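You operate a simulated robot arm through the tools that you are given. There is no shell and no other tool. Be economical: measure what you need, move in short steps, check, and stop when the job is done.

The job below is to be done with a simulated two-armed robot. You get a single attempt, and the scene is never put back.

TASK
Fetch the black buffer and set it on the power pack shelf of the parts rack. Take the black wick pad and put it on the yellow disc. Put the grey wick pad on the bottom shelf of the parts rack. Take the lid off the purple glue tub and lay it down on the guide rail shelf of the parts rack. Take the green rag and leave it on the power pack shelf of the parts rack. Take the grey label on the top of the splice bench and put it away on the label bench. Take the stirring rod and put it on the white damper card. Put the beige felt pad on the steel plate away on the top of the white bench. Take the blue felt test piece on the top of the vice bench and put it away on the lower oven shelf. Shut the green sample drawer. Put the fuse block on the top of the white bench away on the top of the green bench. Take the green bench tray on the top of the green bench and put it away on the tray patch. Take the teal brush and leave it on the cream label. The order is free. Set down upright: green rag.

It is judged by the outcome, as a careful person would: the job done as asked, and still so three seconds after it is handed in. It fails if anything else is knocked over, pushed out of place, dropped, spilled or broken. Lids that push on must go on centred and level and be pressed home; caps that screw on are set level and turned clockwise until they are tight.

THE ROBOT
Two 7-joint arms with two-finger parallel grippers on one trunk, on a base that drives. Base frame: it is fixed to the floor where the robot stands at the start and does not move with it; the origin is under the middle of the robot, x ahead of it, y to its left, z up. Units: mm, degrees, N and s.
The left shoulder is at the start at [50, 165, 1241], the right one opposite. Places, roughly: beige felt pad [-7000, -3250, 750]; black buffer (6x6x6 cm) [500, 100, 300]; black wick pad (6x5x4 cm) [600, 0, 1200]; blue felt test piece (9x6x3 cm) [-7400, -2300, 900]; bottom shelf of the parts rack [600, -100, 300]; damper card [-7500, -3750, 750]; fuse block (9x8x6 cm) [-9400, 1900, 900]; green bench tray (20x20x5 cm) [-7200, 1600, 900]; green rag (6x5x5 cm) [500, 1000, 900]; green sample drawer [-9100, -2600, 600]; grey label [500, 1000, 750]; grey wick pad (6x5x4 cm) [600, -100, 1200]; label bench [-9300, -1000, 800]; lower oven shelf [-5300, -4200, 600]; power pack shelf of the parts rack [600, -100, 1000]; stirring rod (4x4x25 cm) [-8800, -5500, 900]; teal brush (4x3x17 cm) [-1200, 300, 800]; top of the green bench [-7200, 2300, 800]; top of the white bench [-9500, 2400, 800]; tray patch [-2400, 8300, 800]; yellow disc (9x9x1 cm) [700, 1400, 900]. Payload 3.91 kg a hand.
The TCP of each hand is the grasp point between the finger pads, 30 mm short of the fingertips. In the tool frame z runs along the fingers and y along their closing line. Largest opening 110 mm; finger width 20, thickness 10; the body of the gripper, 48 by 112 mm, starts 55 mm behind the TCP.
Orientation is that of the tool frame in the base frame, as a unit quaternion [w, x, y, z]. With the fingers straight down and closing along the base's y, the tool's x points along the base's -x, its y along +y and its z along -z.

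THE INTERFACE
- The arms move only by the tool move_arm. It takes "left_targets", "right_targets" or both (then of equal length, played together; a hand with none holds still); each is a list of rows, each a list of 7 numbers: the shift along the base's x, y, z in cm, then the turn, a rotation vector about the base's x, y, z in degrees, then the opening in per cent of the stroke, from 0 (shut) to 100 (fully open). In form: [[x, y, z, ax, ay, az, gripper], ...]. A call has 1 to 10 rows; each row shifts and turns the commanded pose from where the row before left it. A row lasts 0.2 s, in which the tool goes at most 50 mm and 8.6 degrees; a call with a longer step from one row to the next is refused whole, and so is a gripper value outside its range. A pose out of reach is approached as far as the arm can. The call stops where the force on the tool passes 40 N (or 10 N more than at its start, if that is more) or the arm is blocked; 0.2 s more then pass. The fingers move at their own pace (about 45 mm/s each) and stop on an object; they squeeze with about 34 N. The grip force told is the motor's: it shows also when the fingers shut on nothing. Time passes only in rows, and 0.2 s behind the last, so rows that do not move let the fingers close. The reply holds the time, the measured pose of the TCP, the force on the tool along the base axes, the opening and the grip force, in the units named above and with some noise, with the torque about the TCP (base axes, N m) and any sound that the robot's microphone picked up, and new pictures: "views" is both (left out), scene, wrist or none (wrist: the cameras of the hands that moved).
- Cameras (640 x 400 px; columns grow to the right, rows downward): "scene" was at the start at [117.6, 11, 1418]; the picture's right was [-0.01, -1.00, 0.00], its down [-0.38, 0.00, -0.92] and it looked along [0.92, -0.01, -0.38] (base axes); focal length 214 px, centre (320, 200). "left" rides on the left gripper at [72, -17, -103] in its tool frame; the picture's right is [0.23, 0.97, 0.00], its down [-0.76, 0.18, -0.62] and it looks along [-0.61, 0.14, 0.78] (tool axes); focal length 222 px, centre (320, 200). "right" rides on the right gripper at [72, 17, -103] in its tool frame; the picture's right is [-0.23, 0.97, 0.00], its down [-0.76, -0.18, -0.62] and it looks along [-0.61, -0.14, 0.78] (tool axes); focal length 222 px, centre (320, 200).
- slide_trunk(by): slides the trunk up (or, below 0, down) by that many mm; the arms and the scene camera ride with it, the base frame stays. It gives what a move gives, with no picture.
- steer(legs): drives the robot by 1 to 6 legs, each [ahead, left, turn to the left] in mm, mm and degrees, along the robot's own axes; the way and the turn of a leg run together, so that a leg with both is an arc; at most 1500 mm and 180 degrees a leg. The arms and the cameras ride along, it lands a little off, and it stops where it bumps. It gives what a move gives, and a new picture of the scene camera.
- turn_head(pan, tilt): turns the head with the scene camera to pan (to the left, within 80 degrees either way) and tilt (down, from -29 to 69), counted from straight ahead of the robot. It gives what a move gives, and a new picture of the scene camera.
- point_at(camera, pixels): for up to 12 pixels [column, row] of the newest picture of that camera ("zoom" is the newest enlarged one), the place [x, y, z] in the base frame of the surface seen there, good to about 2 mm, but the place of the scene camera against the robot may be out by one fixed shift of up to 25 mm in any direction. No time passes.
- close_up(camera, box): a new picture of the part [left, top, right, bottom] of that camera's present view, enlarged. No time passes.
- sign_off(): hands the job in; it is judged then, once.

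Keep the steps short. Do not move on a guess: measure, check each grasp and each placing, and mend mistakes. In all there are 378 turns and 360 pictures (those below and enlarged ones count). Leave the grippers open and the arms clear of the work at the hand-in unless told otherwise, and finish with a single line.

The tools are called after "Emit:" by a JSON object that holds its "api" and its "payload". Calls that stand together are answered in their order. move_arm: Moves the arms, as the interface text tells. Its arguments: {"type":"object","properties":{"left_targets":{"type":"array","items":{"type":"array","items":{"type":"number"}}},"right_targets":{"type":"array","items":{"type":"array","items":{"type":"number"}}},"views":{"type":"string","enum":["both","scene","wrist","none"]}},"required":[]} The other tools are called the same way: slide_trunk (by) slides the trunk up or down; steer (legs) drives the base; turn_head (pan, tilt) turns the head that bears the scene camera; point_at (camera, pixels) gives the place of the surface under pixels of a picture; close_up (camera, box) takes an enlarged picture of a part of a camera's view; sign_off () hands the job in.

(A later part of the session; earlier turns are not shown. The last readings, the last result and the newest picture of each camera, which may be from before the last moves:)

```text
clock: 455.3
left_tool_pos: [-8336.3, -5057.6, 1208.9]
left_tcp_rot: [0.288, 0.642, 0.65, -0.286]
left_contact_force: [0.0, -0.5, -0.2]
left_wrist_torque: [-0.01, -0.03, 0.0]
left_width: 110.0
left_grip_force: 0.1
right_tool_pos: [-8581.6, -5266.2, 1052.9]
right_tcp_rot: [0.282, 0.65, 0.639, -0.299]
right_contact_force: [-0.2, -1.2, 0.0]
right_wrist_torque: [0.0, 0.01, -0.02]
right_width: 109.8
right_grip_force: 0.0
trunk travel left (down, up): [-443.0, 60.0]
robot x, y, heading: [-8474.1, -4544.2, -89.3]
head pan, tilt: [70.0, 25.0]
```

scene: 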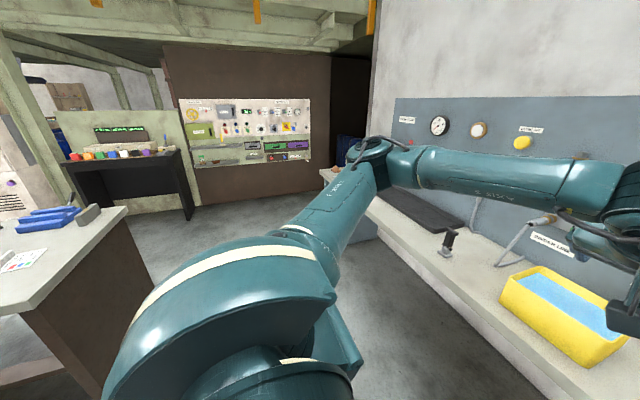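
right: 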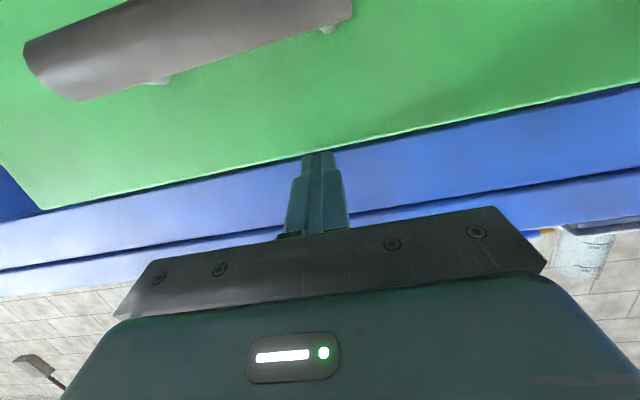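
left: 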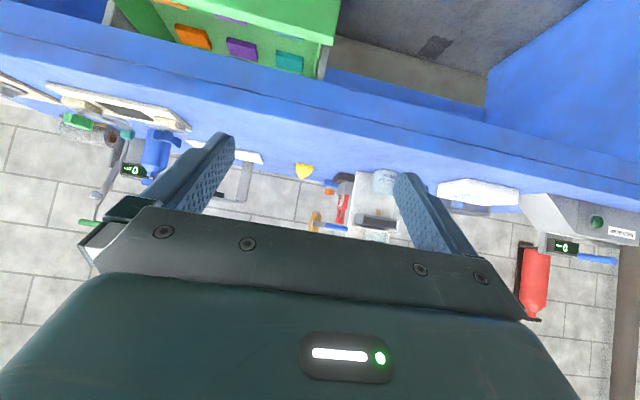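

The orange rod stands in a grey holder behind the right hand. I'll view it with the wrist camera.

Emit:
{"api": "turn_head", "payload": {"pan": 0, "tilt": 25}}

Emit:
{"api": "move_arm", "payload": {"right_targets": [[3, 2, 2, 0, 0, 0, 100], [3, 2, 2, 0, 0, 0, 100]], "views": "both"}}

Emit:
{"api": "close_up", "payload": {"camera": "scene", "box": [300, 140, 480, 280]}}

```text
clock: 456.7
left_tool_pos: [-8336.3, -5057.4, 1207.4]
left_tcp_rot: [0.287, 0.642, 0.651, -0.285]
left_contact_force: [0.5, -0.5, 1.1]
left_wrist_torque: [0.01, 0.0, -0.03]
left_width: 110.1
left_grip_force: 0.0
right_tool_pos: [-8581.9, -5265.2, 1053.1]
right_tcp_rot: [0.284, 0.649, 0.64, -0.299]
right_contact_force: [0.2, -1.1, -0.1]
right_wrist_torque: [-0.02, 0.0, -0.01]
right_width: 109.9
right_grip_force: 0.0
trunk travel left (down, up): [-443.0, 60.0]
robot x, y, heading: [-8473.0, -4544.0, -89.5]
head pan, tilt: [0.0, 25.0]
```

scene: 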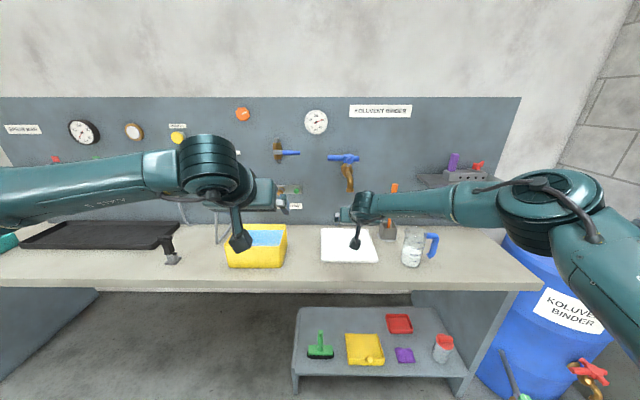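

```text
clock: 457.3
left_tool_pos: [-8336.4, -5055.8, 1207.9]
left_tcp_rot: [0.288, 0.641, 0.651, -0.286]
left_contact_force: [-0.1, -0.2, 0.3]
left_wrist_torque: [-0.01, 0.01, 0.03]
left_width: 110.0
left_grip_force: 0.0
right_tool_pos: [-8521.7, -5225.7, 1092.8]
right_tcp_rot: [0.282, 0.65, 0.639, -0.3]
right_contact_force: [0.6, -0.2, -0.6]
right_wrist_torque: [0.0, -0.01, -0.03]
right_width: 110.1
right_grip_force: 0.0
trunk travel left (down, up): [-443.0, 60.0]
robot x, y, heading: [-8475.9, -4543.6, -89.5]
head pan, tilt: [0.0, 25.0]
```

scene: 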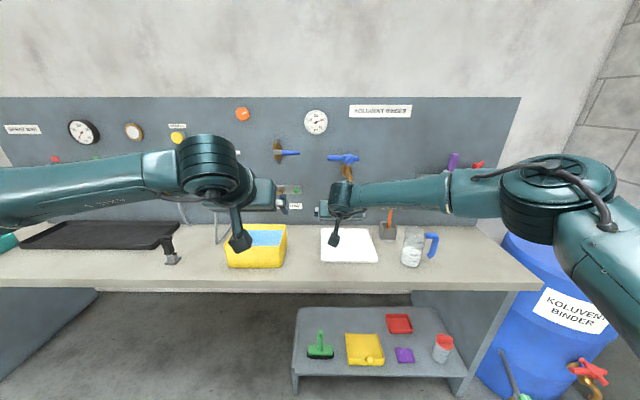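
right: 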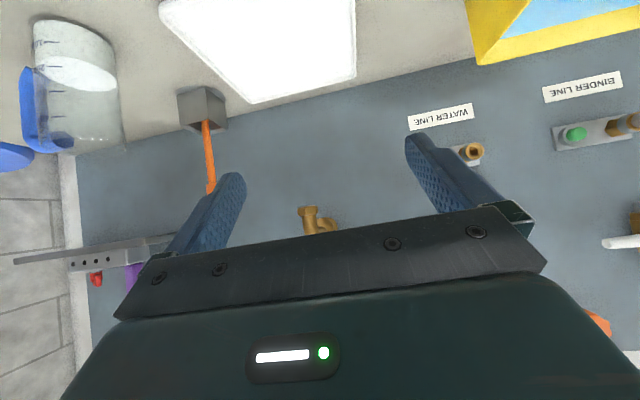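

```text
2.86 times, centred on (390, 210) of scene
```

zoom: 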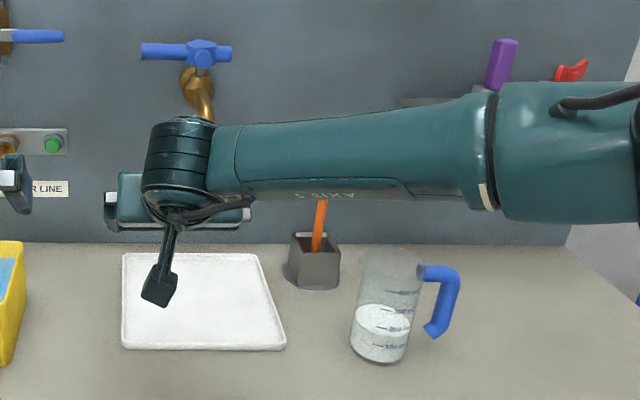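

The rod leans in an open cup. Measuring it.

Emit:
{"api": "close_up", "payload": {"camera": "right", "box": [150, 70, 270, 200]}}

Emit:
{"api": "point_at", "payload": {"camera": "right", "pixels": [[206, 125], [207, 140], [209, 160], [211, 180], [211, 190], [190, 95], [190, 120], [225, 110], [205, 90], [183, 128], [225, 129]]}}

```text
3.08 times, centred on (210, 135) of right
```

zoom: 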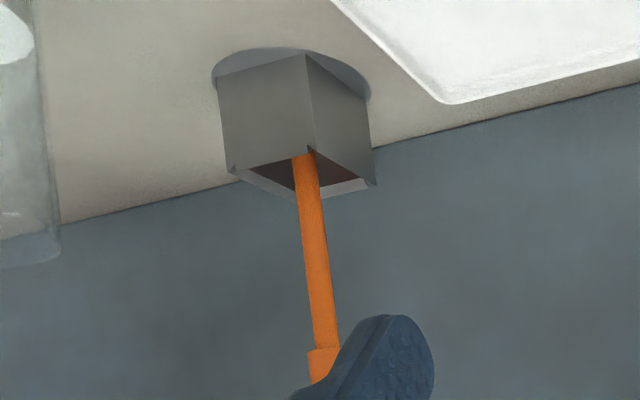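

```text
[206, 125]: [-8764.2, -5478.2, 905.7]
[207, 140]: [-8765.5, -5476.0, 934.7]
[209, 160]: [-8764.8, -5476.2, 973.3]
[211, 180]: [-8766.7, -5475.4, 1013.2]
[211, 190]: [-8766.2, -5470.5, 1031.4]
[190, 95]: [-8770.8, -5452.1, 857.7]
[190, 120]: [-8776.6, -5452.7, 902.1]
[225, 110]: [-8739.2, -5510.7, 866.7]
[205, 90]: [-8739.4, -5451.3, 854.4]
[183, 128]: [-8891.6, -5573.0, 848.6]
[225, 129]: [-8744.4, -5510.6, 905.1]
```

Emit:
{"api": "point_at", "payload": {"camera": "right", "pixels": [[110, 60], [118, 120], [95, 145], [60, 30], [40, 110], [310, 100], [100, 250]]}}

Emit:
{"api": "steer", "payload": {"legs": [[0, -230, -0.5]]}}

```text
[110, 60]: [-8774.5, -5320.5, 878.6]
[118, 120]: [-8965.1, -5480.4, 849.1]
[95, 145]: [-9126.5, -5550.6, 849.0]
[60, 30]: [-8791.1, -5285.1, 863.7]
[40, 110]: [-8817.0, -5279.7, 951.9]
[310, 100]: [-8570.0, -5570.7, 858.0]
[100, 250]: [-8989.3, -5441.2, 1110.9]
```

```text
clock: 459.0
left_tool_pos: [-8563.7, -5059.4, 1207.9]
left_tcp_rot: [0.287, 0.644, 0.648, -0.287]
left_contact_force: [0.1, 0.2, -0.6]
left_wrist_torque: [0.04, -0.01, 0.0]
left_width: 109.9
left_grip_force: 0.0
right_tool_pos: [-8754.1, -5228.2, 1092.8]
right_tcp_rot: [0.28, 0.653, 0.637, -0.299]
right_contact_force: [-0.1, -0.2, -0.4]
right_wrist_torque: [0.01, 0.0, -0.01]
right_width: 110.0
right_grip_force: 0.0
trunk travel left (down, up): [-443.0, 60.0]
robot x, y, heading: [-8696.2, -4542.9, -89.8]
head pan, tilt: [0.0, 25.0]
```

scene: 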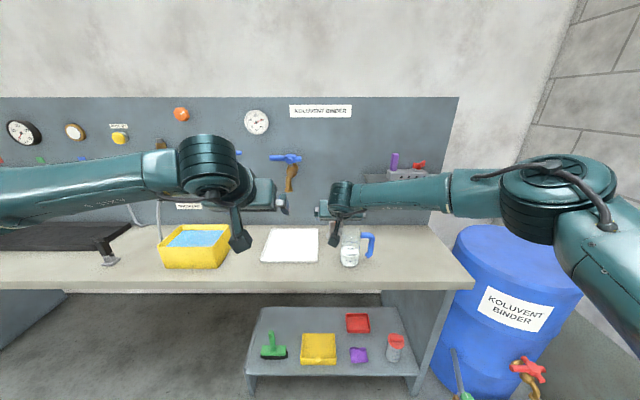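

Emit:
{"api": "close_up", "payload": {"camera": "right", "box": [160, 0, 480, 250]}}

Emit:
{"api": "point_at", "payload": {"camera": "zoom", "pixels": [[320, 200], [330, 260], [340, 300], [335, 330], [200, 60], [220, 200], [150, 150], [250, 120]]}}

```text
1.60 times, centred on (320, 125) of right
```

zoom: 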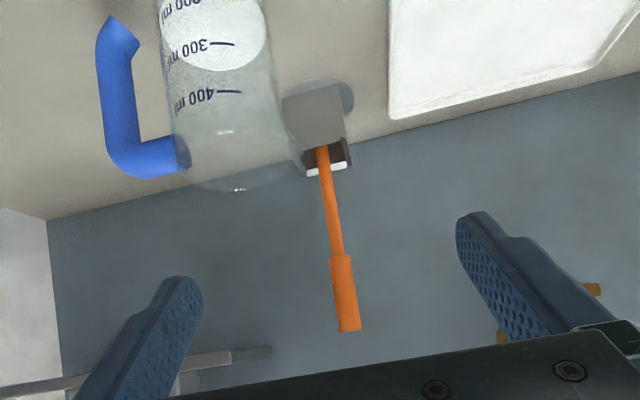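

```text
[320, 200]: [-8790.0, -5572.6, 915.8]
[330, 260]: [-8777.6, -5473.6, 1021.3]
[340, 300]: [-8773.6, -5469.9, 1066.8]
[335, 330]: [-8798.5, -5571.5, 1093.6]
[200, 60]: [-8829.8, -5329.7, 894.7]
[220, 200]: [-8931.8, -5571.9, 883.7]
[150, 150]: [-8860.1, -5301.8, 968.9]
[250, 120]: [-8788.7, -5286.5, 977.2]
```

Rod handle: z 1010–1090 at (-8769,-5478). I'll grip the handle at z≈1050, coming in above the jug.

Emit:
{"api": "move_arm", "payload": {"right_targets": [[-0.5, -3, 1.5, 0, 0, 0, 60], [-0.5, -4, 1, 0, 0, 0, 60], [-0.3, -4.5, 0, 0, 0, 0, 60], [-0.2, -4.5, -0.5, 0, 0, 0, 60], [0, -3.5, -1.2, 0, 0, 0, 60]], "views": "wrist"}}

Emit:
{"api": "point_at", "payload": {"camera": "right", "pixels": [[325, 100], [328, 120], [330, 140], [333, 160]]}}

```text
clock: 460.2
left_tool_pos: [-8564.7, -5060.3, 1208.5]
left_tcp_rot: [0.287, 0.644, 0.649, -0.286]
left_contact_force: [-1.2, 0.3, 0.0]
left_wrist_torque: [0.0, -0.03, 0.02]
left_width: 109.9
left_grip_force: 0.1
right_tool_pos: [-8765.1, -5324.8, 1113.2]
right_tcp_rot: [0.281, 0.652, 0.637, -0.3]
right_contact_force: [0.0, -0.2, -0.2]
right_wrist_torque: [0.01, -0.02, 0.01]
right_width: 66.0
right_grip_force: 0.0
right hand out of reach, approached as far as the arm can: row 3, 4, 5
trunk travel left (down, up): [-443.0, 60.0]
robot x, y, heading: [-8699.9, -4544.4, -89.9]
head pan, tilt: [0.0, 25.0]
```

right: 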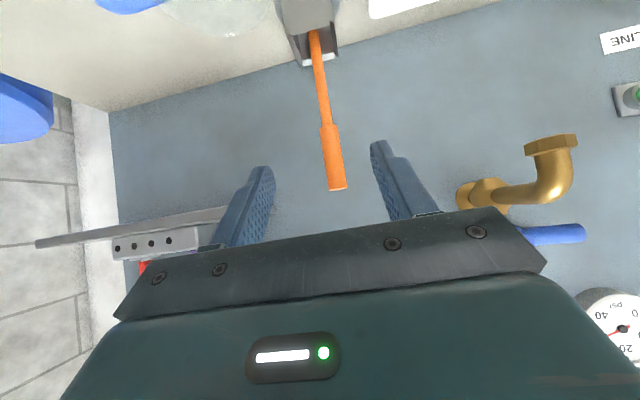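

```text
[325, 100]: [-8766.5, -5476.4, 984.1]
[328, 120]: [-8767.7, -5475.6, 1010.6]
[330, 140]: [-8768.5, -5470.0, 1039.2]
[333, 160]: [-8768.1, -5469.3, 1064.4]
```

At reach limit. I'll drive 105 ahead, then finish in along the finger line and close.

Emit:
{"api": "steer", "payload": {"legs": [[105, 0, 0]]}}

Emit:
{"api": "move_arm", "payload": {"right_targets": [[-0.2, -1.7, -2.1, 0, 0, 0, 60], [-0.1, -1.7, -2.1, 0, 0, 0, 60], [0, -1.5, -2, 0, 0, 0, 60]], "views": "wrist"}}

```text
clock: 461.4
left_tool_pos: [-8562.7, -5164.1, 1207.6]
left_tcp_rot: [0.286, 0.644, 0.65, -0.285]
left_contact_force: [0.3, -0.3, -0.6]
left_wrist_torque: [0.05, 0.0, -0.06]
left_width: 109.7
left_grip_force: 0.1
right_tool_pos: [-8764.1, -5429.4, 1113.4]
right_tcp_rot: [0.282, 0.652, 0.637, -0.3]
right_contact_force: [0.2, 0.2, 0.7]
right_wrist_torque: [0.02, 0.01, 0.0]
right_width: 65.8
right_grip_force: 0.1
trunk travel left (down, up): [-443.0, 60.0]
robot x, y, heading: [-8697.9, -4651.7, -89.8]
head pan, tilt: [0.0, 25.0]
```

scene: 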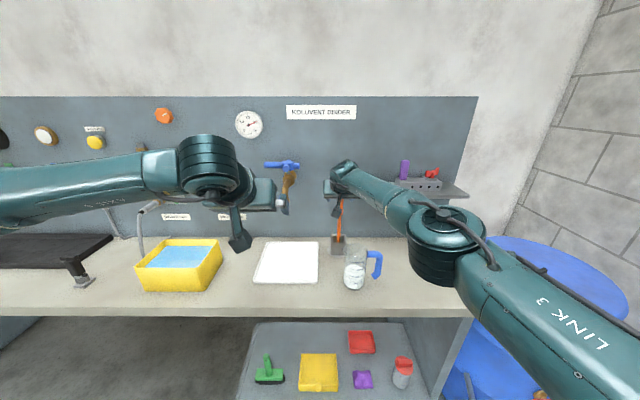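

```text
clock: 462.2
left_tool_pos: [-8563.2, -5162.9, 1208.7]
left_tcp_rot: [0.287, 0.644, 0.65, -0.286]
left_contact_force: [0.5, -0.5, -0.6]
left_wrist_torque: [0.03, -0.01, 0.02]
left_width: 110.0
left_grip_force: 0.1
right_tool_pos: [-8780.9, -5427.5, 1053.1]
right_tcp_rot: [0.281, 0.652, 0.638, -0.298]
right_contact_force: [0.1, 0.3, -0.1]
right_wrist_torque: [0.03, 0.01, 0.01]
right_width: 65.8
right_grip_force: 0.1
right hand out of reach, approached as far as the arm can: row 1, 2, 3
trunk travel left (down, up): [-443.0, 60.0]
robot x, y, heading: [-8698.1, -4654.6, -90.1]
head pan, tilt: [0.0, 25.0]
```

right: 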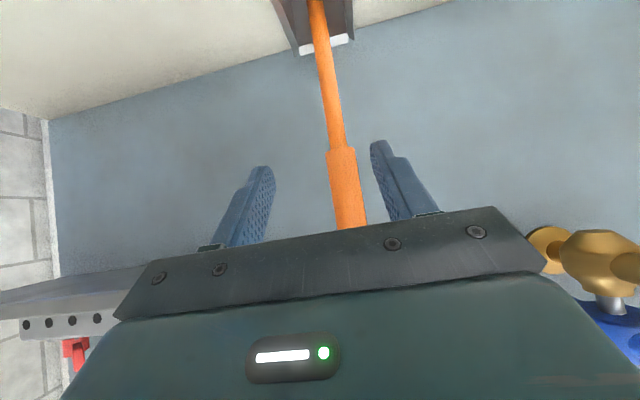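

I need +12 mm in x and 50 mm further; moving the arm in x, then driving 50.

Emit:
{"api": "move_arm", "payload": {"right_targets": [[1.2, 0, 0, 0, 0, 0, 60]], "views": "none"}}

Emit:
{"api": "steer", "payload": {"legs": [[50, 0, 0]]}}

Emit:
{"api": "move_arm", "payload": {"right_targets": [[0, 0, 0, 0, 0, 0, 60]], "views": "wrist"}}

```text
clock: 462.6
left_tool_pos: [-8562.7, -5163.5, 1207.6]
left_tcp_rot: [0.286, 0.644, 0.65, -0.286]
left_contact_force: [-0.9, -1.1, 0.2]
left_wrist_torque: [0.01, 0.03, 0.02]
left_width: 110.0
left_grip_force: 0.1
right_tool_pos: [-8767.1, -5427.2, 1056.0]
right_tcp_rot: [0.282, 0.651, 0.638, -0.299]
right_contact_force: [-0.4, 0.0, 0.6]
right_wrist_torque: [0.0, -0.03, 0.0]
right_width: 65.9
right_grip_force: 0.1
trunk travel left (down, up): [-443.0, 60.0]
robot x, y, heading: [-8697.9, -4646.9, -89.9]
head pan, tilt: [0.0, 25.0]
```

```text
clock: 463.5
left_tool_pos: [-8561.7, -5214.6, 1207.9]
left_tcp_rot: [0.286, 0.644, 0.649, -0.286]
left_contact_force: [-0.1, -0.3, -0.2]
left_wrist_torque: [0.01, 0.0, -0.01]
left_width: 109.9
left_grip_force: 0.2
right_tool_pos: [-8767.3, -5478.8, 1053.1]
right_tcp_rot: [0.282, 0.652, 0.637, -0.3]
right_contact_force: [-1.5, -0.5, 0.7]
right_wrist_torque: [0.01, 0.02, 0.0]
right_width: 66.0
right_grip_force: 0.1
trunk travel left (down, up): [-443.0, 60.0]
robot x, y, heading: [-8698.0, -4704.7, -89.9]
head pan, tilt: [0.0, 25.0]
```

scene: 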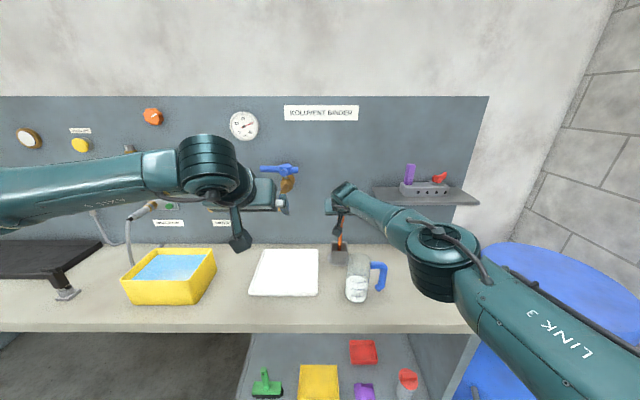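

```text
clock: 463.9
left_tool_pos: [-8561.4, -5213.4, 1207.4]
left_tcp_rot: [0.286, 0.644, 0.649, -0.286]
left_contact_force: [-0.2, 0.0, 0.1]
left_wrist_torque: [-0.01, -0.01, 0.02]
left_width: 110.1
left_grip_force: 0.0
right_tool_pos: [-8767.9, -5478.7, 1055.0]
right_tcp_rot: [0.282, 0.652, 0.637, -0.3]
right_contact_force: [-1.6, -0.2, -0.1]
right_wrist_torque: [0.0, -0.04, 0.0]
right_width: 65.8
right_grip_force: 0.0
trunk travel left (down, up): [-443.0, 60.0]
robot x, y, heading: [-8693.5, -4698.5, -89.8]
head pan, tilt: [0.0, 25.0]
```

right: 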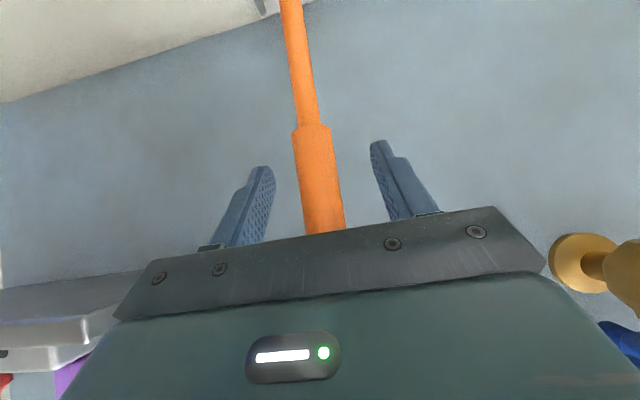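

The handle lies centred between the fingers. I'll close and lift straight up 9 cm.

Emit:
{"api": "move_arm", "payload": {"right_targets": [[0, 0, 0, 0, 0, 0, 0], [0, 0, 0, 0, 0, 0, 0], [0, 0, 0, 0, 0, 0, 0], [0, 0, 0, 0, 0, 0, 0], [0, 0, 3, 0, 0, 0, 0], [0, 0, 3, 0, 0, 0, 0], [0, 0, 3, 0, 0, 0, 0], [0, 0, 3, 0, 0, 0, 0]], "views": "both"}}

```text
clock: 465.7
left_tool_pos: [-8561.2, -5211.8, 1209.0]
left_tcp_rot: [0.287, 0.643, 0.649, -0.287]
left_contact_force: [0.4, 0.7, 0.6]
left_wrist_torque: [0.0, 0.0, -0.04]
left_width: 109.9
left_grip_force: 0.1
right_tool_pos: [-8767.5, -5476.0, 1171.9]
right_tcp_rot: [0.281, 0.652, 0.637, -0.301]
right_contact_force: [0.1, 0.6, -1.2]
right_wrist_torque: [-0.03, -0.01, -0.01]
right_width: 23.3
right_grip_force: 33.5
trunk travel left (down, up): [-443.0, 60.0]
robot x, y, heading: [-8695.5, -4699.3, -89.8]
head pan, tilt: [0.0, 25.0]
```

scene: 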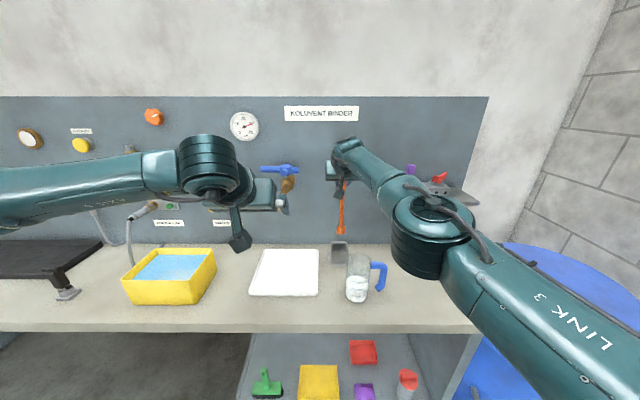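
right: 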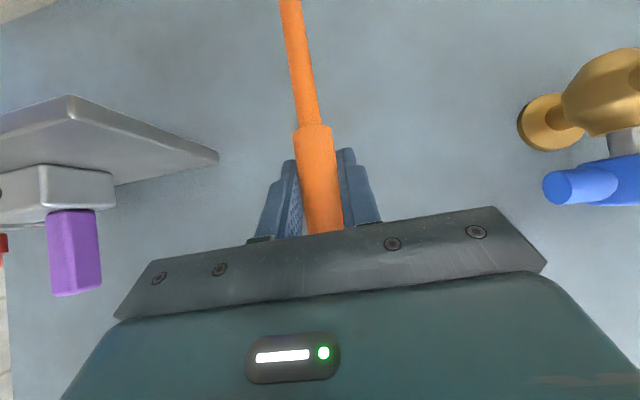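

The rod is free of the cup. I'll raise it 5 cm more, shift clear of the jug, back off, and turn toward +x to find the damper card.

Emit:
{"api": "move_arm", "payload": {"right_targets": [[0, 0, 3, 0, 0, 0, 0], [3, 0, 3, 0, 0, 0, 0], [3, 0, 0, 0, 0, 0, 0]], "views": "none"}}

Emit:
{"api": "steer", "payload": {"legs": [[-700, 0, 0], [0, 0, 90]]}}

Emit:
{"api": "close_up", "payload": {"camera": "scene", "box": [60, 120, 580, 380]}}

```text
clock: 466.5
left_tool_pos: [-8563.5, -5213.4, 1208.1]
left_tcp_rot: [0.287, 0.644, 0.649, -0.285]
left_contact_force: [-1.0, 0.7, -0.2]
left_wrist_torque: [0.0, 0.01, -0.01]
left_width: 110.1
left_grip_force: 0.1
right_tool_pos: [-8719.0, -5452.5, 1223.1]
right_tcp_rot: [0.282, 0.651, 0.638, -0.299]
right_contact_force: [-0.3, 0.0, -0.3]
right_wrist_torque: [-0.02, -0.01, -0.01]
right_width: 23.1
right_grip_force: 34.0
right hand out of reach, approached as far as the arm can: row 1, 2, 3
trunk travel left (down, up): [-443.0, 60.0]
robot x, y, heading: [-8701.5, -4698.8, -89.8]
head pan, tilt: [0.0, 25.0]
```

```text
clock: 474.2
left_tool_pos: [-8184.7, -3863.7, 1208.0]
left_tcp_rot: [0.405, 0.0, 0.914, -0.001]
left_contact_force: [-0.2, 0.2, -0.1]
left_wrist_torque: [0.01, 0.0, -0.01]
left_width: 110.2
left_grip_force: 0.0
right_tool_pos: [-7946.4, -4020.8, 1222.0]
right_tcp_rot: [0.41, 0.013, 0.912, -0.015]
right_contact_force: [-0.2, 0.1, -1.1]
right_wrist_torque: [0.05, -0.01, -0.01]
right_width: 23.3
right_grip_force: 34.1
trunk travel left (down, up): [-443.0, 60.0]
robot x, y, heading: [-8700.5, -3995.4, -0.3]
head pan, tilt: [0.0, 25.0]
```

scene: 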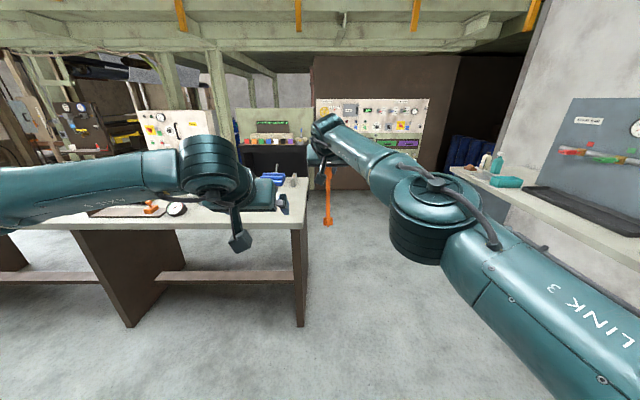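

```text
1.23 times, centred on (320, 250) of scene
```

zoom: 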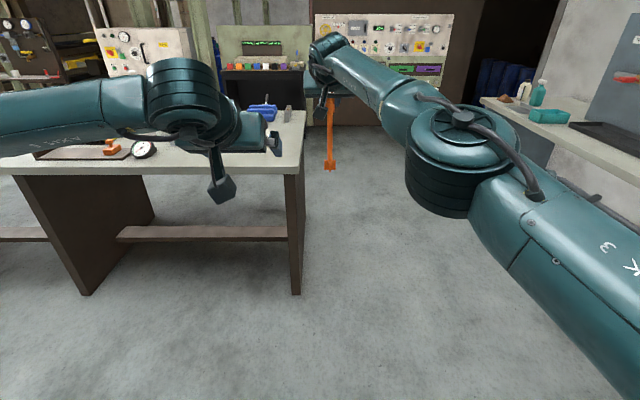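

Emit:
{"api": "point_at", "payload": {"camera": "zoom", "pixels": [[143, 150], [262, 112], [285, 125], [295, 175], [100, 172], [110, 145], [288, 113], [260, 170], [330, 165], [328, 110]]}}

Emit:
{"api": "move_arm", "payload": {"left_targets": [[-2, 0, 4, 0, 0, 0, 100], [-2, 0, 4, 0, 0, 0, 100], [-2, 0, 4, 0, 0, 0, 100], [-2, 0, 4, 0, 0, 0, 100]], "views": "scene"}}

Emit:
{"api": "close_up", "payload": {"camera": "scene", "box": [0, 120, 340, 280]}}

```text
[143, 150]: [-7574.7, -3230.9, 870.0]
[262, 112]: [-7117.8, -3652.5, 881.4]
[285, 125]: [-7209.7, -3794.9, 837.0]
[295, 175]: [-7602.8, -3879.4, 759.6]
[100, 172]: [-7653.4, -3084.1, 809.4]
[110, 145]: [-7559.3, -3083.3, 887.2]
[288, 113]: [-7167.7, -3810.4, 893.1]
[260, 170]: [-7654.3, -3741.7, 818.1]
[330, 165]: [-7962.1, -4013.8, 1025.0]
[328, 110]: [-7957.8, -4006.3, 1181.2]
```

```text
clock: 475.2
left_tool_pos: [-8263.7, -3862.1, 1370.6]
left_tcp_rot: [0.405, 0.0, 0.914, -0.001]
left_contact_force: [-0.1, 0.2, -0.7]
left_wrist_torque: [0.02, 0.01, 0.03]
left_width: 110.2
left_grip_force: 0.0
right_tool_pos: [-7947.5, -4022.5, 1221.5]
right_tcp_rot: [0.411, 0.014, 0.911, -0.014]
right_contact_force: [-0.6, 0.6, -0.8]
right_wrist_torque: [-0.01, -0.02, 0.01]
right_width: 23.3
right_grip_force: 34.5
trunk travel left (down, up): [-443.0, 60.0]
robot x, y, heading: [-8694.5, -3996.2, -0.2]
head pan, tilt: [0.0, 25.0]
```

scene: 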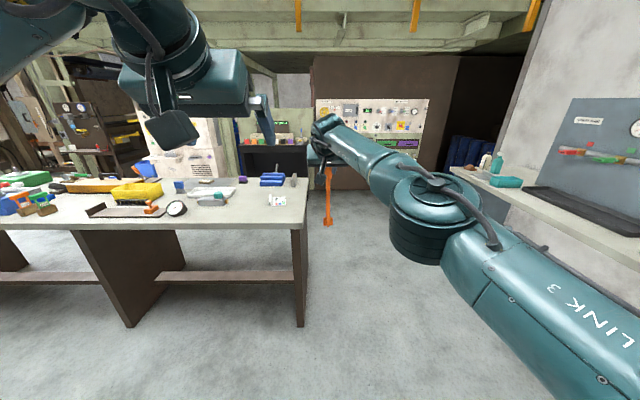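

```text
1.88 times, centred on (170, 200) of scene
```

zoom: 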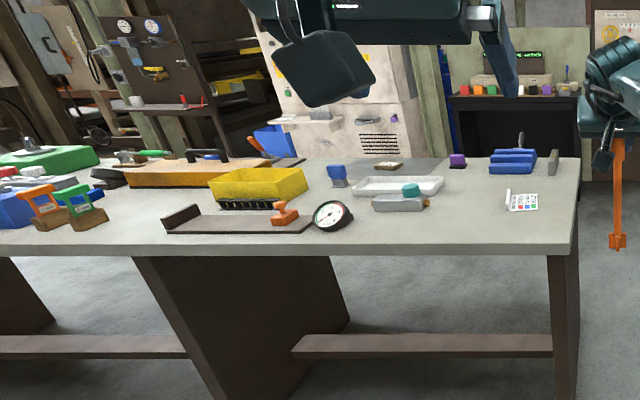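

The white damper card is at zoom (523,202), and the beige pad on the grey plate at (388,166). Measuring.

Emit:
{"api": "point_at", "payload": {"camera": "zoom", "pixels": [[523, 202], [508, 200], [538, 195], [538, 209], [510, 209], [507, 192], [388, 166], [405, 165], [375, 160], [388, 163], [440, 240], [500, 165]]}}

Emit:
{"api": "close_up", "payload": {"camera": "scene", "box": [180, 165, 310, 230]}}

```text
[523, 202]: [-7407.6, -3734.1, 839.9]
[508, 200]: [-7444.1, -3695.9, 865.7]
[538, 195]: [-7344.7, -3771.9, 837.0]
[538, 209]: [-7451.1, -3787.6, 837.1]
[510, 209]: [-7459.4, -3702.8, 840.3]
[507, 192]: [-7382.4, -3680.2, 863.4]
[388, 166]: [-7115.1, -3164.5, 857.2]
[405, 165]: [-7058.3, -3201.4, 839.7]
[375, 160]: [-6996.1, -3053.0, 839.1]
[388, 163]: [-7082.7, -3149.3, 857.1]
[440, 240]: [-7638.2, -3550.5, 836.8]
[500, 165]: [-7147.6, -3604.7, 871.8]
```

```text
4.92 times, centred on (245, 198) of scene
```

zoom: 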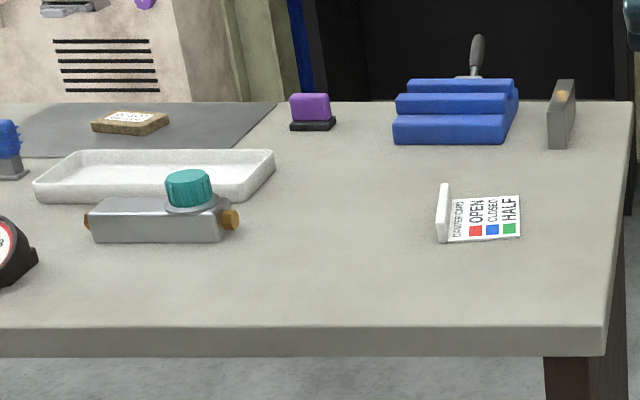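

Emit:
{"api": "close_up", "payload": {"camera": "scene", "box": [295, 150, 365, 240]}}

Emit:
{"api": "close_up", "payload": {"camera": "right", "box": [220, 0, 420, 125]}}

```text
4.44 times, centred on (330, 195) of scene
```

zoom: 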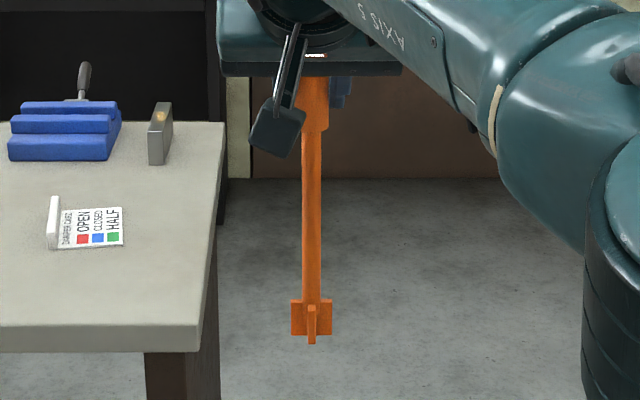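

```text
3.20 times, centred on (320, 62) of right
```

zoom: 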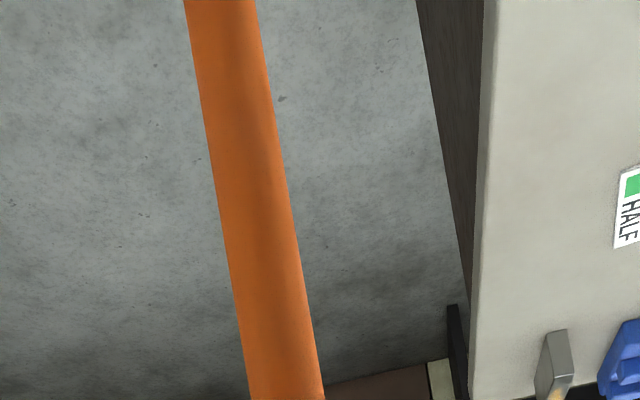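

The rod's foot is a flat four-blade cross, so it can stand. I'll measure its tilt precisely before placing.

Emit:
{"api": "close_up", "payload": {"camera": "scene", "box": [305, 165, 350, 240]}}

Emit:
{"api": "point_at", "payload": {"camera": "zoom", "pixels": [[305, 60], [304, 100], [303, 140], [302, 180], [301, 220], [300, 250], [293, 140], [313, 140]]}}

```text
5.33 times, centred on (328, 202) of scene
```

zoom: 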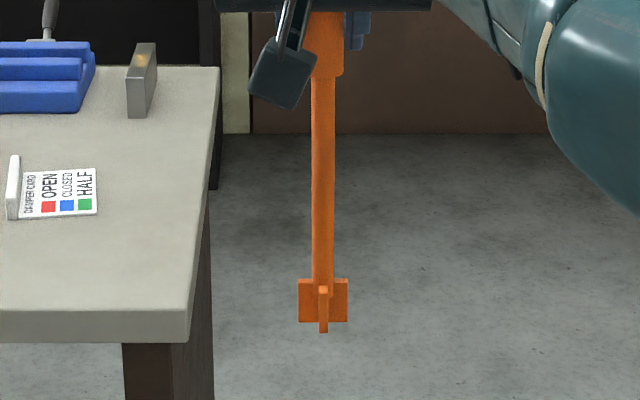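

```text
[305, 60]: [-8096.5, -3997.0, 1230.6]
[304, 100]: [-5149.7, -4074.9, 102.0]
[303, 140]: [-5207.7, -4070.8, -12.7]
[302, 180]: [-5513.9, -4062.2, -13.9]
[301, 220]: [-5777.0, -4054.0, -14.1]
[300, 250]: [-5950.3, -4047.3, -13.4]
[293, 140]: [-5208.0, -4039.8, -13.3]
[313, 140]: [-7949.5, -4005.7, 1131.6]
```

Emit:
{"api": "point_at", "payload": {"camera": "zoom", "pixels": [[323, 90], [323, 120], [323, 150], [323, 180], [323, 210], [323, 240], [323, 265], [322, 300], [322, 325], [303, 318], [343, 318], [326, 50]]}}

```text
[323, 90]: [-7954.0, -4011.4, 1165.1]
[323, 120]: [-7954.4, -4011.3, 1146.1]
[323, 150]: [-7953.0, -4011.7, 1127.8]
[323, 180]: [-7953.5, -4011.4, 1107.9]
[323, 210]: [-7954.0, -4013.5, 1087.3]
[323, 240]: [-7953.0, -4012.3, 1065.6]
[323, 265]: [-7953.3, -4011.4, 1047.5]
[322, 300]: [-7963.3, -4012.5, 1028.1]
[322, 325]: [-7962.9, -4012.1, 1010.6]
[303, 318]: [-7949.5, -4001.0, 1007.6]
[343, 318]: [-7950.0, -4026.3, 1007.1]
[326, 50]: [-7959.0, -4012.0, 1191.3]
```

The rod hangs exactly vertical, foot 205 mm below TCP. I'll drive over so the rod is near the card: left 262, ahead 520.

Emit:
{"api": "steer", "payload": {"legs": [[0, 240, 0], [500, 0, 0]]}}

Emit:
{"api": "close_up", "payload": {"camera": "scene", "box": [240, 170, 400, 290]}}

Emit:
{"api": "close_up", "payload": {"camera": "right", "box": [160, 0, 480, 200]}}

```text
clock: 479.5
left_tool_pos: [-7763.6, -3625.5, 1369.7]
left_tcp_rot: [0.405, 0.0, 0.914, -0.001]
left_contact_force: [0.7, -0.3, 0.0]
left_wrist_torque: [-0.01, 0.03, 0.0]
left_width: 110.0
left_grip_force: 0.0
right_tool_pos: [-7446.7, -3784.8, 1220.4]
right_tcp_rot: [0.411, 0.014, 0.911, -0.015]
right_contact_force: [0.1, -0.8, -0.8]
right_wrist_torque: [0.01, 0.0, 0.0]
right_width: 23.1
right_grip_force: 33.7
trunk travel left (down, up): [-443.0, 60.0]
robot x, y, heading: [-8200.9, -3758.0, -0.1]
head pan, tilt: [0.0, 25.0]
```

scene: 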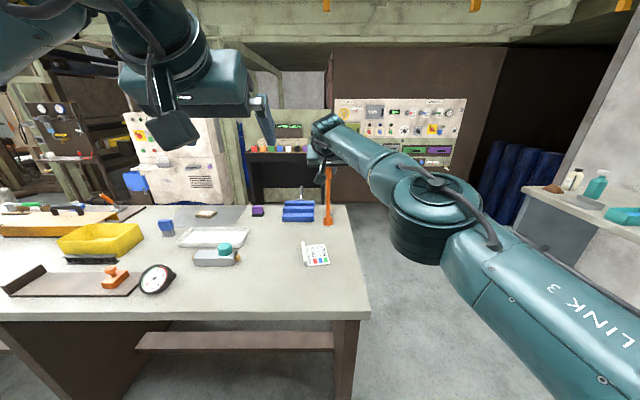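

```text
3.33 times, centred on (320, 230) of scene
```

zoom: 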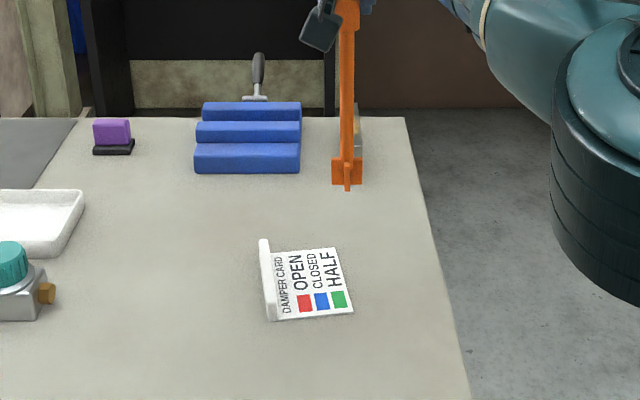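

```text
2.00 times, centred on (320, 100) of right
```

zoom: 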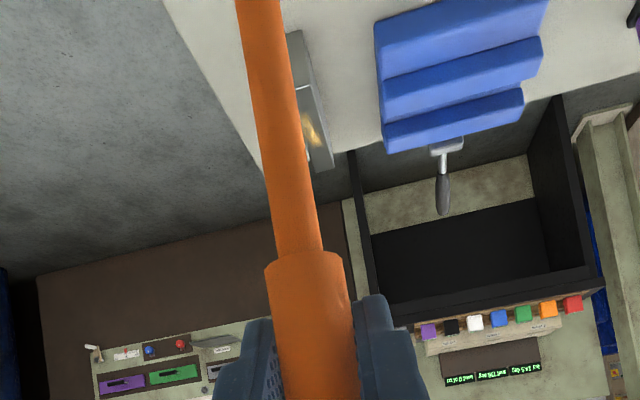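

Emit:
{"api": "point_at", "payload": {"camera": "scene", "pixels": [[309, 264], [328, 262], [324, 246], [310, 247], [317, 255], [304, 262]]}}

```text
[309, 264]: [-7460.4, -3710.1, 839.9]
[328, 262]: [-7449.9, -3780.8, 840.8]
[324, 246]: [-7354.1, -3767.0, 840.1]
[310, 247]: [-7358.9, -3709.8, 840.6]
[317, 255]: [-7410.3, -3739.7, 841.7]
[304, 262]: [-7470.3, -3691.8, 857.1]
```

Card spans x -7460…-7350, y -3785…-3700 in scene readings; true centre ≈(-7402,-3752). Moving over it and lowering.

Emit:
{"api": "move_arm", "payload": {"right_targets": [[2.1, 1.5, 0, 0, 0, 0, 0], [2.1, 1.5, 0, 0, 0, 0, 0], [0, 0, -4, 0, 0, 0, 0], [0, 0, -4, 0, 0, 0, 0], [0, 0, -4, 0, 0, 0, 0]], "views": "scene"}}

Emit:
{"api": "close_up", "payload": {"camera": "scene", "box": [270, 170, 380, 280]}}

```text
clock: 480.7
left_tool_pos: [-7763.6, -3624.7, 1370.8]
left_tcp_rot: [0.406, 0.0, 0.914, -0.002]
left_contact_force: [-0.2, 0.2, -0.4]
left_wrist_torque: [0.0, 0.0, 0.02]
left_width: 109.9
left_grip_force: 0.0
right_tool_pos: [-7446.1, -3784.2, 1100.5]
right_tcp_rot: [0.411, 0.014, 0.912, -0.015]
right_contact_force: [-0.9, 0.4, -1.2]
right_wrist_torque: [0.0, 0.01, 0.02]
right_width: 23.1
right_grip_force: 33.8
right hand out of reach, approached as far as the arm can: row 1, 2
trunk travel left (down, up): [-443.0, 60.0]
robot x, y, heading: [-8197.6, -3759.4, -0.2]
head pan, tilt: [0.0, 25.0]
```

scene: 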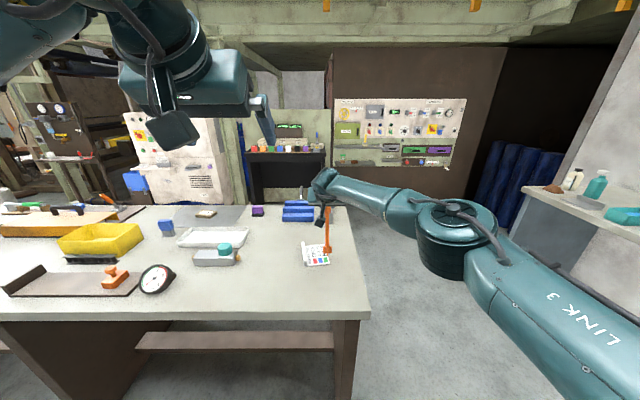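

```text
3.64 times, centred on (325, 225) of scene
```

zoom: 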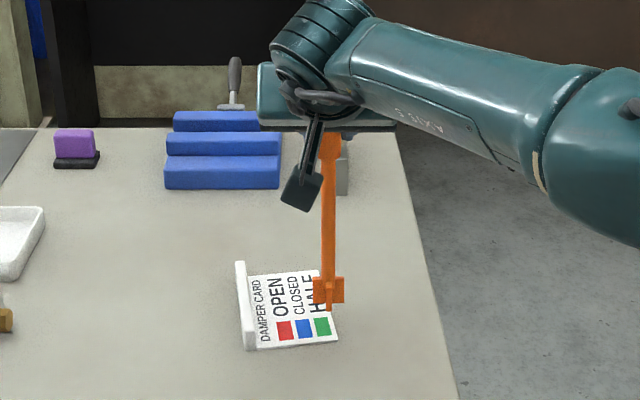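

At reach limit, so I'll use the base: ahead 42, left 30.

Emit:
{"api": "steer", "payload": {"legs": [[42, 30, 0]]}}

Emit:
{"api": "move_arm", "payload": {"right_targets": [[0, 0, -1.5, 0, 0, 0, 0], [0, 0, -1.5, 0, 0, 0, 0]], "views": "none"}}

Emit:
{"api": "close_up", "payload": {"camera": "scene", "box": [270, 180, 380, 290]}}

```text
clock: 481.6
left_tool_pos: [-7720.6, -3594.9, 1370.1]
left_tcp_rot: [0.404, 0.0, 0.915, -0.001]
left_contact_force: [1.1, -1.1, 0.1]
left_wrist_torque: [-0.01, 0.03, -0.02]
left_width: 110.0
left_grip_force: 0.1
right_tool_pos: [-7404.3, -3754.7, 1099.4]
right_tcp_rot: [0.411, 0.014, 0.911, -0.015]
right_contact_force: [0.7, -0.1, -1.5]
right_wrist_torque: [-0.01, 0.03, -0.01]
right_width: 23.4
right_grip_force: 34.0
trunk travel left (down, up): [-443.0, 60.0]
robot x, y, heading: [-8158.9, -3729.2, -0.1]
head pan, tilt: [0.0, 25.0]
```

scene: 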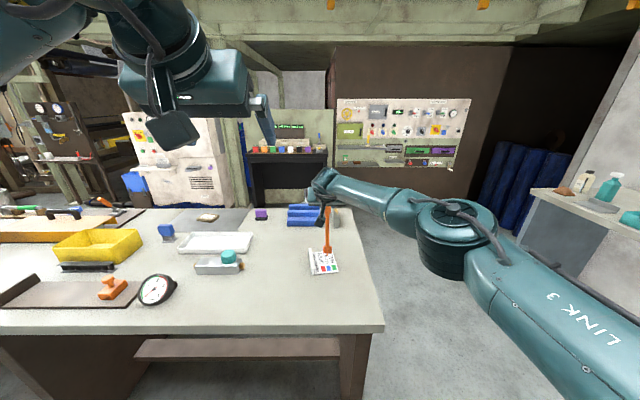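

```text
clock: 482.2
left_tool_pos: [-7721.7, -3595.3, 1372.0]
left_tcp_rot: [0.405, -0.001, 0.914, -0.001]
left_contact_force: [0.6, 1.0, 0.2]
left_wrist_torque: [-0.02, 0.03, 0.04]
left_width: 110.0
left_grip_force: 0.2
right_tool_pos: [-7405.0, -3756.2, 1069.7]
right_tcp_rot: [0.41, 0.015, 0.912, -0.016]
right_contact_force: [0.4, -0.1, -1.6]
right_wrist_torque: [-0.03, 0.03, 0.0]
right_width: 23.4
right_grip_force: 33.9
trunk travel left (down, up): [-443.0, 60.0]
robot x, y, heading: [-8156.3, -3727.8, -0.3]
head pan, tilt: [0.0, 25.0]
```

```text
3.64 times, centred on (325, 235) of scene
```

zoom: 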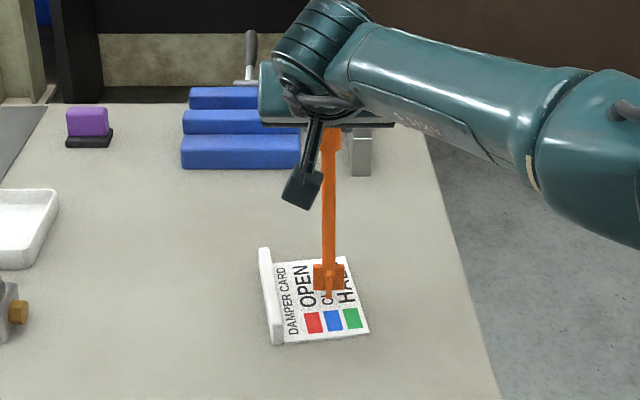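

Lined up over the card. Lowering in 2–3 mm steps to contact.

Emit:
{"api": "move_arm", "payload": {"right_targets": [[0, 0, -0.4, 0, 0, 0, 0], [0, 0, -0.3, 0, 0, 0, 0], [0, 0, -0.2, 0, 0, 0, 0], [0, 0, -0.2, 0, 0, 0, 0]], "views": "none"}}

```text
clock: 483.2
left_tool_pos: [-7722.1, -3597.7, 1368.7]
left_tcp_rot: [0.405, -0.001, 0.914, 0.0]
left_contact_force: [-0.7, -0.3, 0.0]
left_wrist_torque: [0.0, -0.02, -0.02]
left_width: 109.9
left_grip_force: 0.1
right_tool_pos: [-7406.7, -3755.6, 1059.2]
right_tcp_rot: [0.41, 0.014, 0.912, -0.014]
right_contact_force: [0.6, 0.2, -0.6]
right_wrist_torque: [0.01, -0.02, -0.02]
right_width: 23.4
right_grip_force: 33.5
trunk travel left (down, up): [-443.0, 60.0]
robot x, y, heading: [-8158.7, -3728.4, -0.5]
head pan, tilt: [0.0, 25.0]
```

Emit:
{"api": "move_arm", "payload": {"right_targets": [[0, 0, -0.2, 0, 0, 0, 0], [0, 0, -0.15, 0, 0, 0, 0], [0, 0, -0.15, 0, 0, 0, 0], [0, 0, -0.1, 0, 0, 0, 0]], "views": "none"}}

Emit:
{"api": "close_up", "payload": {"camera": "scene", "box": [290, 220, 350, 280]}}

```text
clock: 484.2
left_tool_pos: [-7724.6, -3596.1, 1371.6]
left_tcp_rot: [0.406, 0.0, 0.914, -0.001]
left_contact_force: [-0.2, 1.0, 0.1]
left_wrist_torque: [-0.01, 0.01, 0.0]
left_width: 109.7
left_grip_force: 0.1
right_tool_pos: [-7406.2, -3755.2, 1058.1]
right_tcp_rot: [0.414, 0.014, 0.91, -0.014]
right_contact_force: [-0.5, -0.3, 15.7]
right_wrist_torque: [-0.07, 0.04, -0.02]
right_width: 23.4
right_grip_force: 34.0
trunk travel left (down, up): [-443.0, 60.0]
robot x, y, heading: [-8157.4, -3729.6, -0.3]
head pan, tilt: [0.0, 25.0]
```

```text
6.67 times, centred on (320, 250) of scene
```

zoom: 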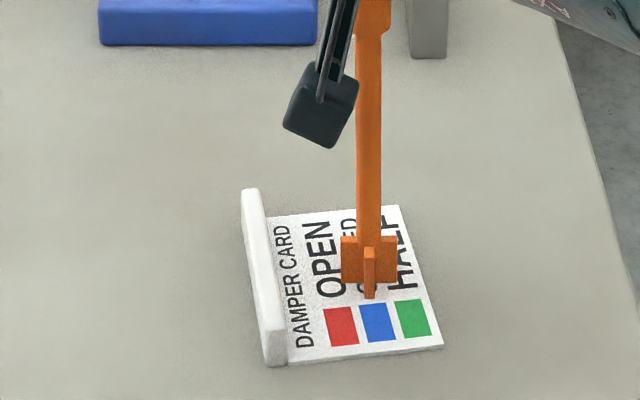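

Contact at 16 N. I'll ease 4 mm of command back, open, then pull straight back along the fingers slowly.

Emit:
{"api": "move_arm", "payload": {"right_targets": [[0, 0, 0.2, 0, 0, 0, 0], [0, 0, 0.15, 0, 0, 0, 0], [0, 0, 0, 0, 0, 0, 70], [0, 0, 0, 0, 0, 0, 70], [0, 0, 0, 0, 0, 0, 70], [-2, 0, 1.8, 0, 0, 0, 70], [-3, 0, 2.7, 0, 0, 0, 70], [-3, 0, 2.7, 0, 0, 0, 70], [-3, 0, 2.7, 0, 0, 0, 70]], "views": "both"}}

Emit:
{"api": "close_up", "payload": {"camera": "scene", "box": [260, 160, 390, 290]}}

```text
clock: 486.2
left_tool_pos: [-7723.8, -3596.8, 1370.0]
left_tcp_rot: [0.405, 0.001, 0.915, -0.002]
left_contact_force: [1.1, 0.1, -0.4]
left_wrist_torque: [0.02, -0.02, 0.01]
left_width: 110.1
left_grip_force: 0.0
right_tool_pos: [-7517.6, -3754.7, 1157.1]
right_tcp_rot: [0.412, 0.014, 0.911, -0.014]
right_contact_force: [-0.4, 1.1, 0.3]
right_wrist_torque: [0.03, -0.01, -0.05]
right_width: 76.8
right_grip_force: 0.1
trunk travel left (down, up): [-443.0, 60.0]
robot x, y, heading: [-8158.5, -3726.6, -0.4]
head pan, tilt: [0.0, 25.0]
```

scene: 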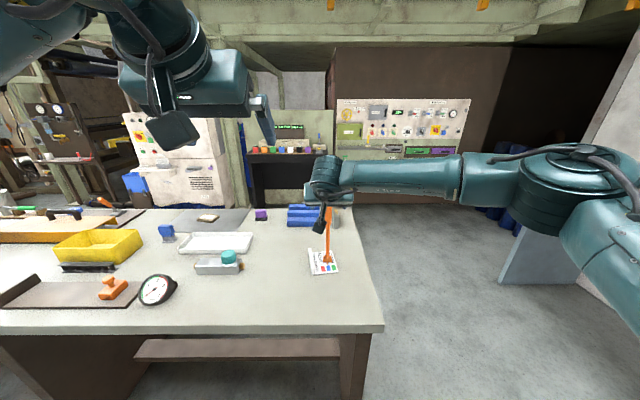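
right: 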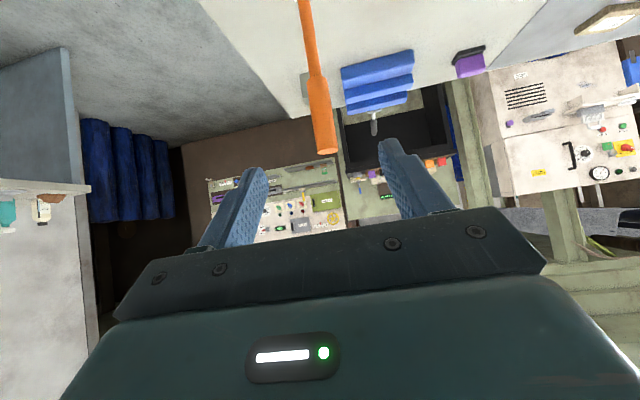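

```text
3.08 times, centred on (325, 225) of scene
```

zoom: 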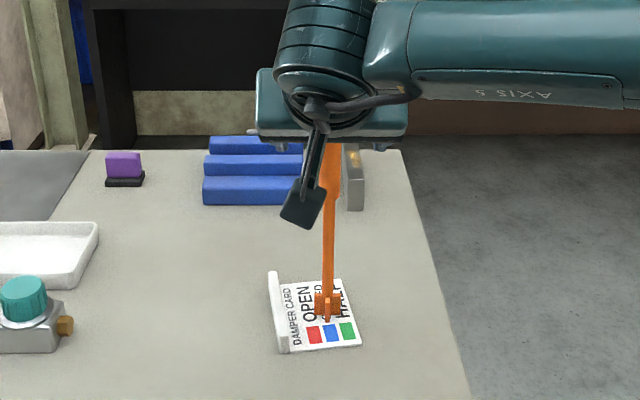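

The rod stands on the damper card. Next the blue felt piece at (-7400,-2300): back off and move along the bench.

Emit:
{"api": "steer", "payload": {"legs": [[-150, 0, 0], [0, 1400, 0]]}}

Emit:
{"api": "close_up", "payload": {"camera": "scene", "box": [180, 130, 500, 300]}}

```text
clock: 494.1
left_tool_pos: [-7837.5, -2220.3, 1370.6]
left_tcp_rot: [0.405, 0.016, 0.914, -0.009]
left_contact_force: [1.1, -0.2, 0.2]
left_wrist_torque: [-0.02, 0.05, 0.01]
left_width: 109.9
left_grip_force: 0.1
right_tool_pos: [-7637.9, -2384.8, 1156.1]
right_tcp_rot: [0.41, 0.029, 0.911, -0.022]
right_contact_force: [-0.7, 0.7, 0.5]
right_wrist_torque: [-0.02, 0.0, 0.03]
right_width: 77.0
right_grip_force: 0.0
trunk travel left (down, up): [-443.0, 60.0]
robot x, y, heading: [-8279.7, -2334.9, -2.2]
head pan, tilt: [0.0, 25.0]
```

scene: 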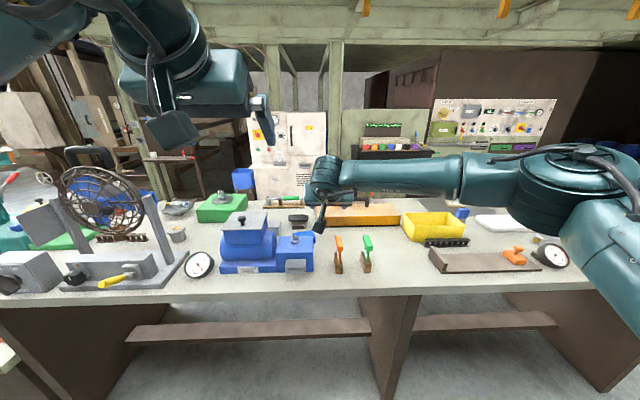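

```text
2.00 times, centred on (340, 215) of scene
```

zoom: 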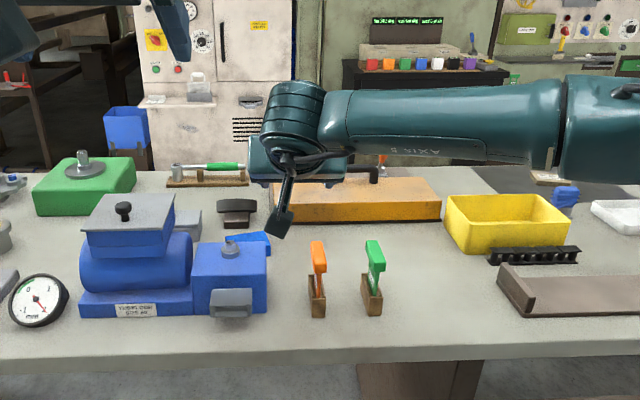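

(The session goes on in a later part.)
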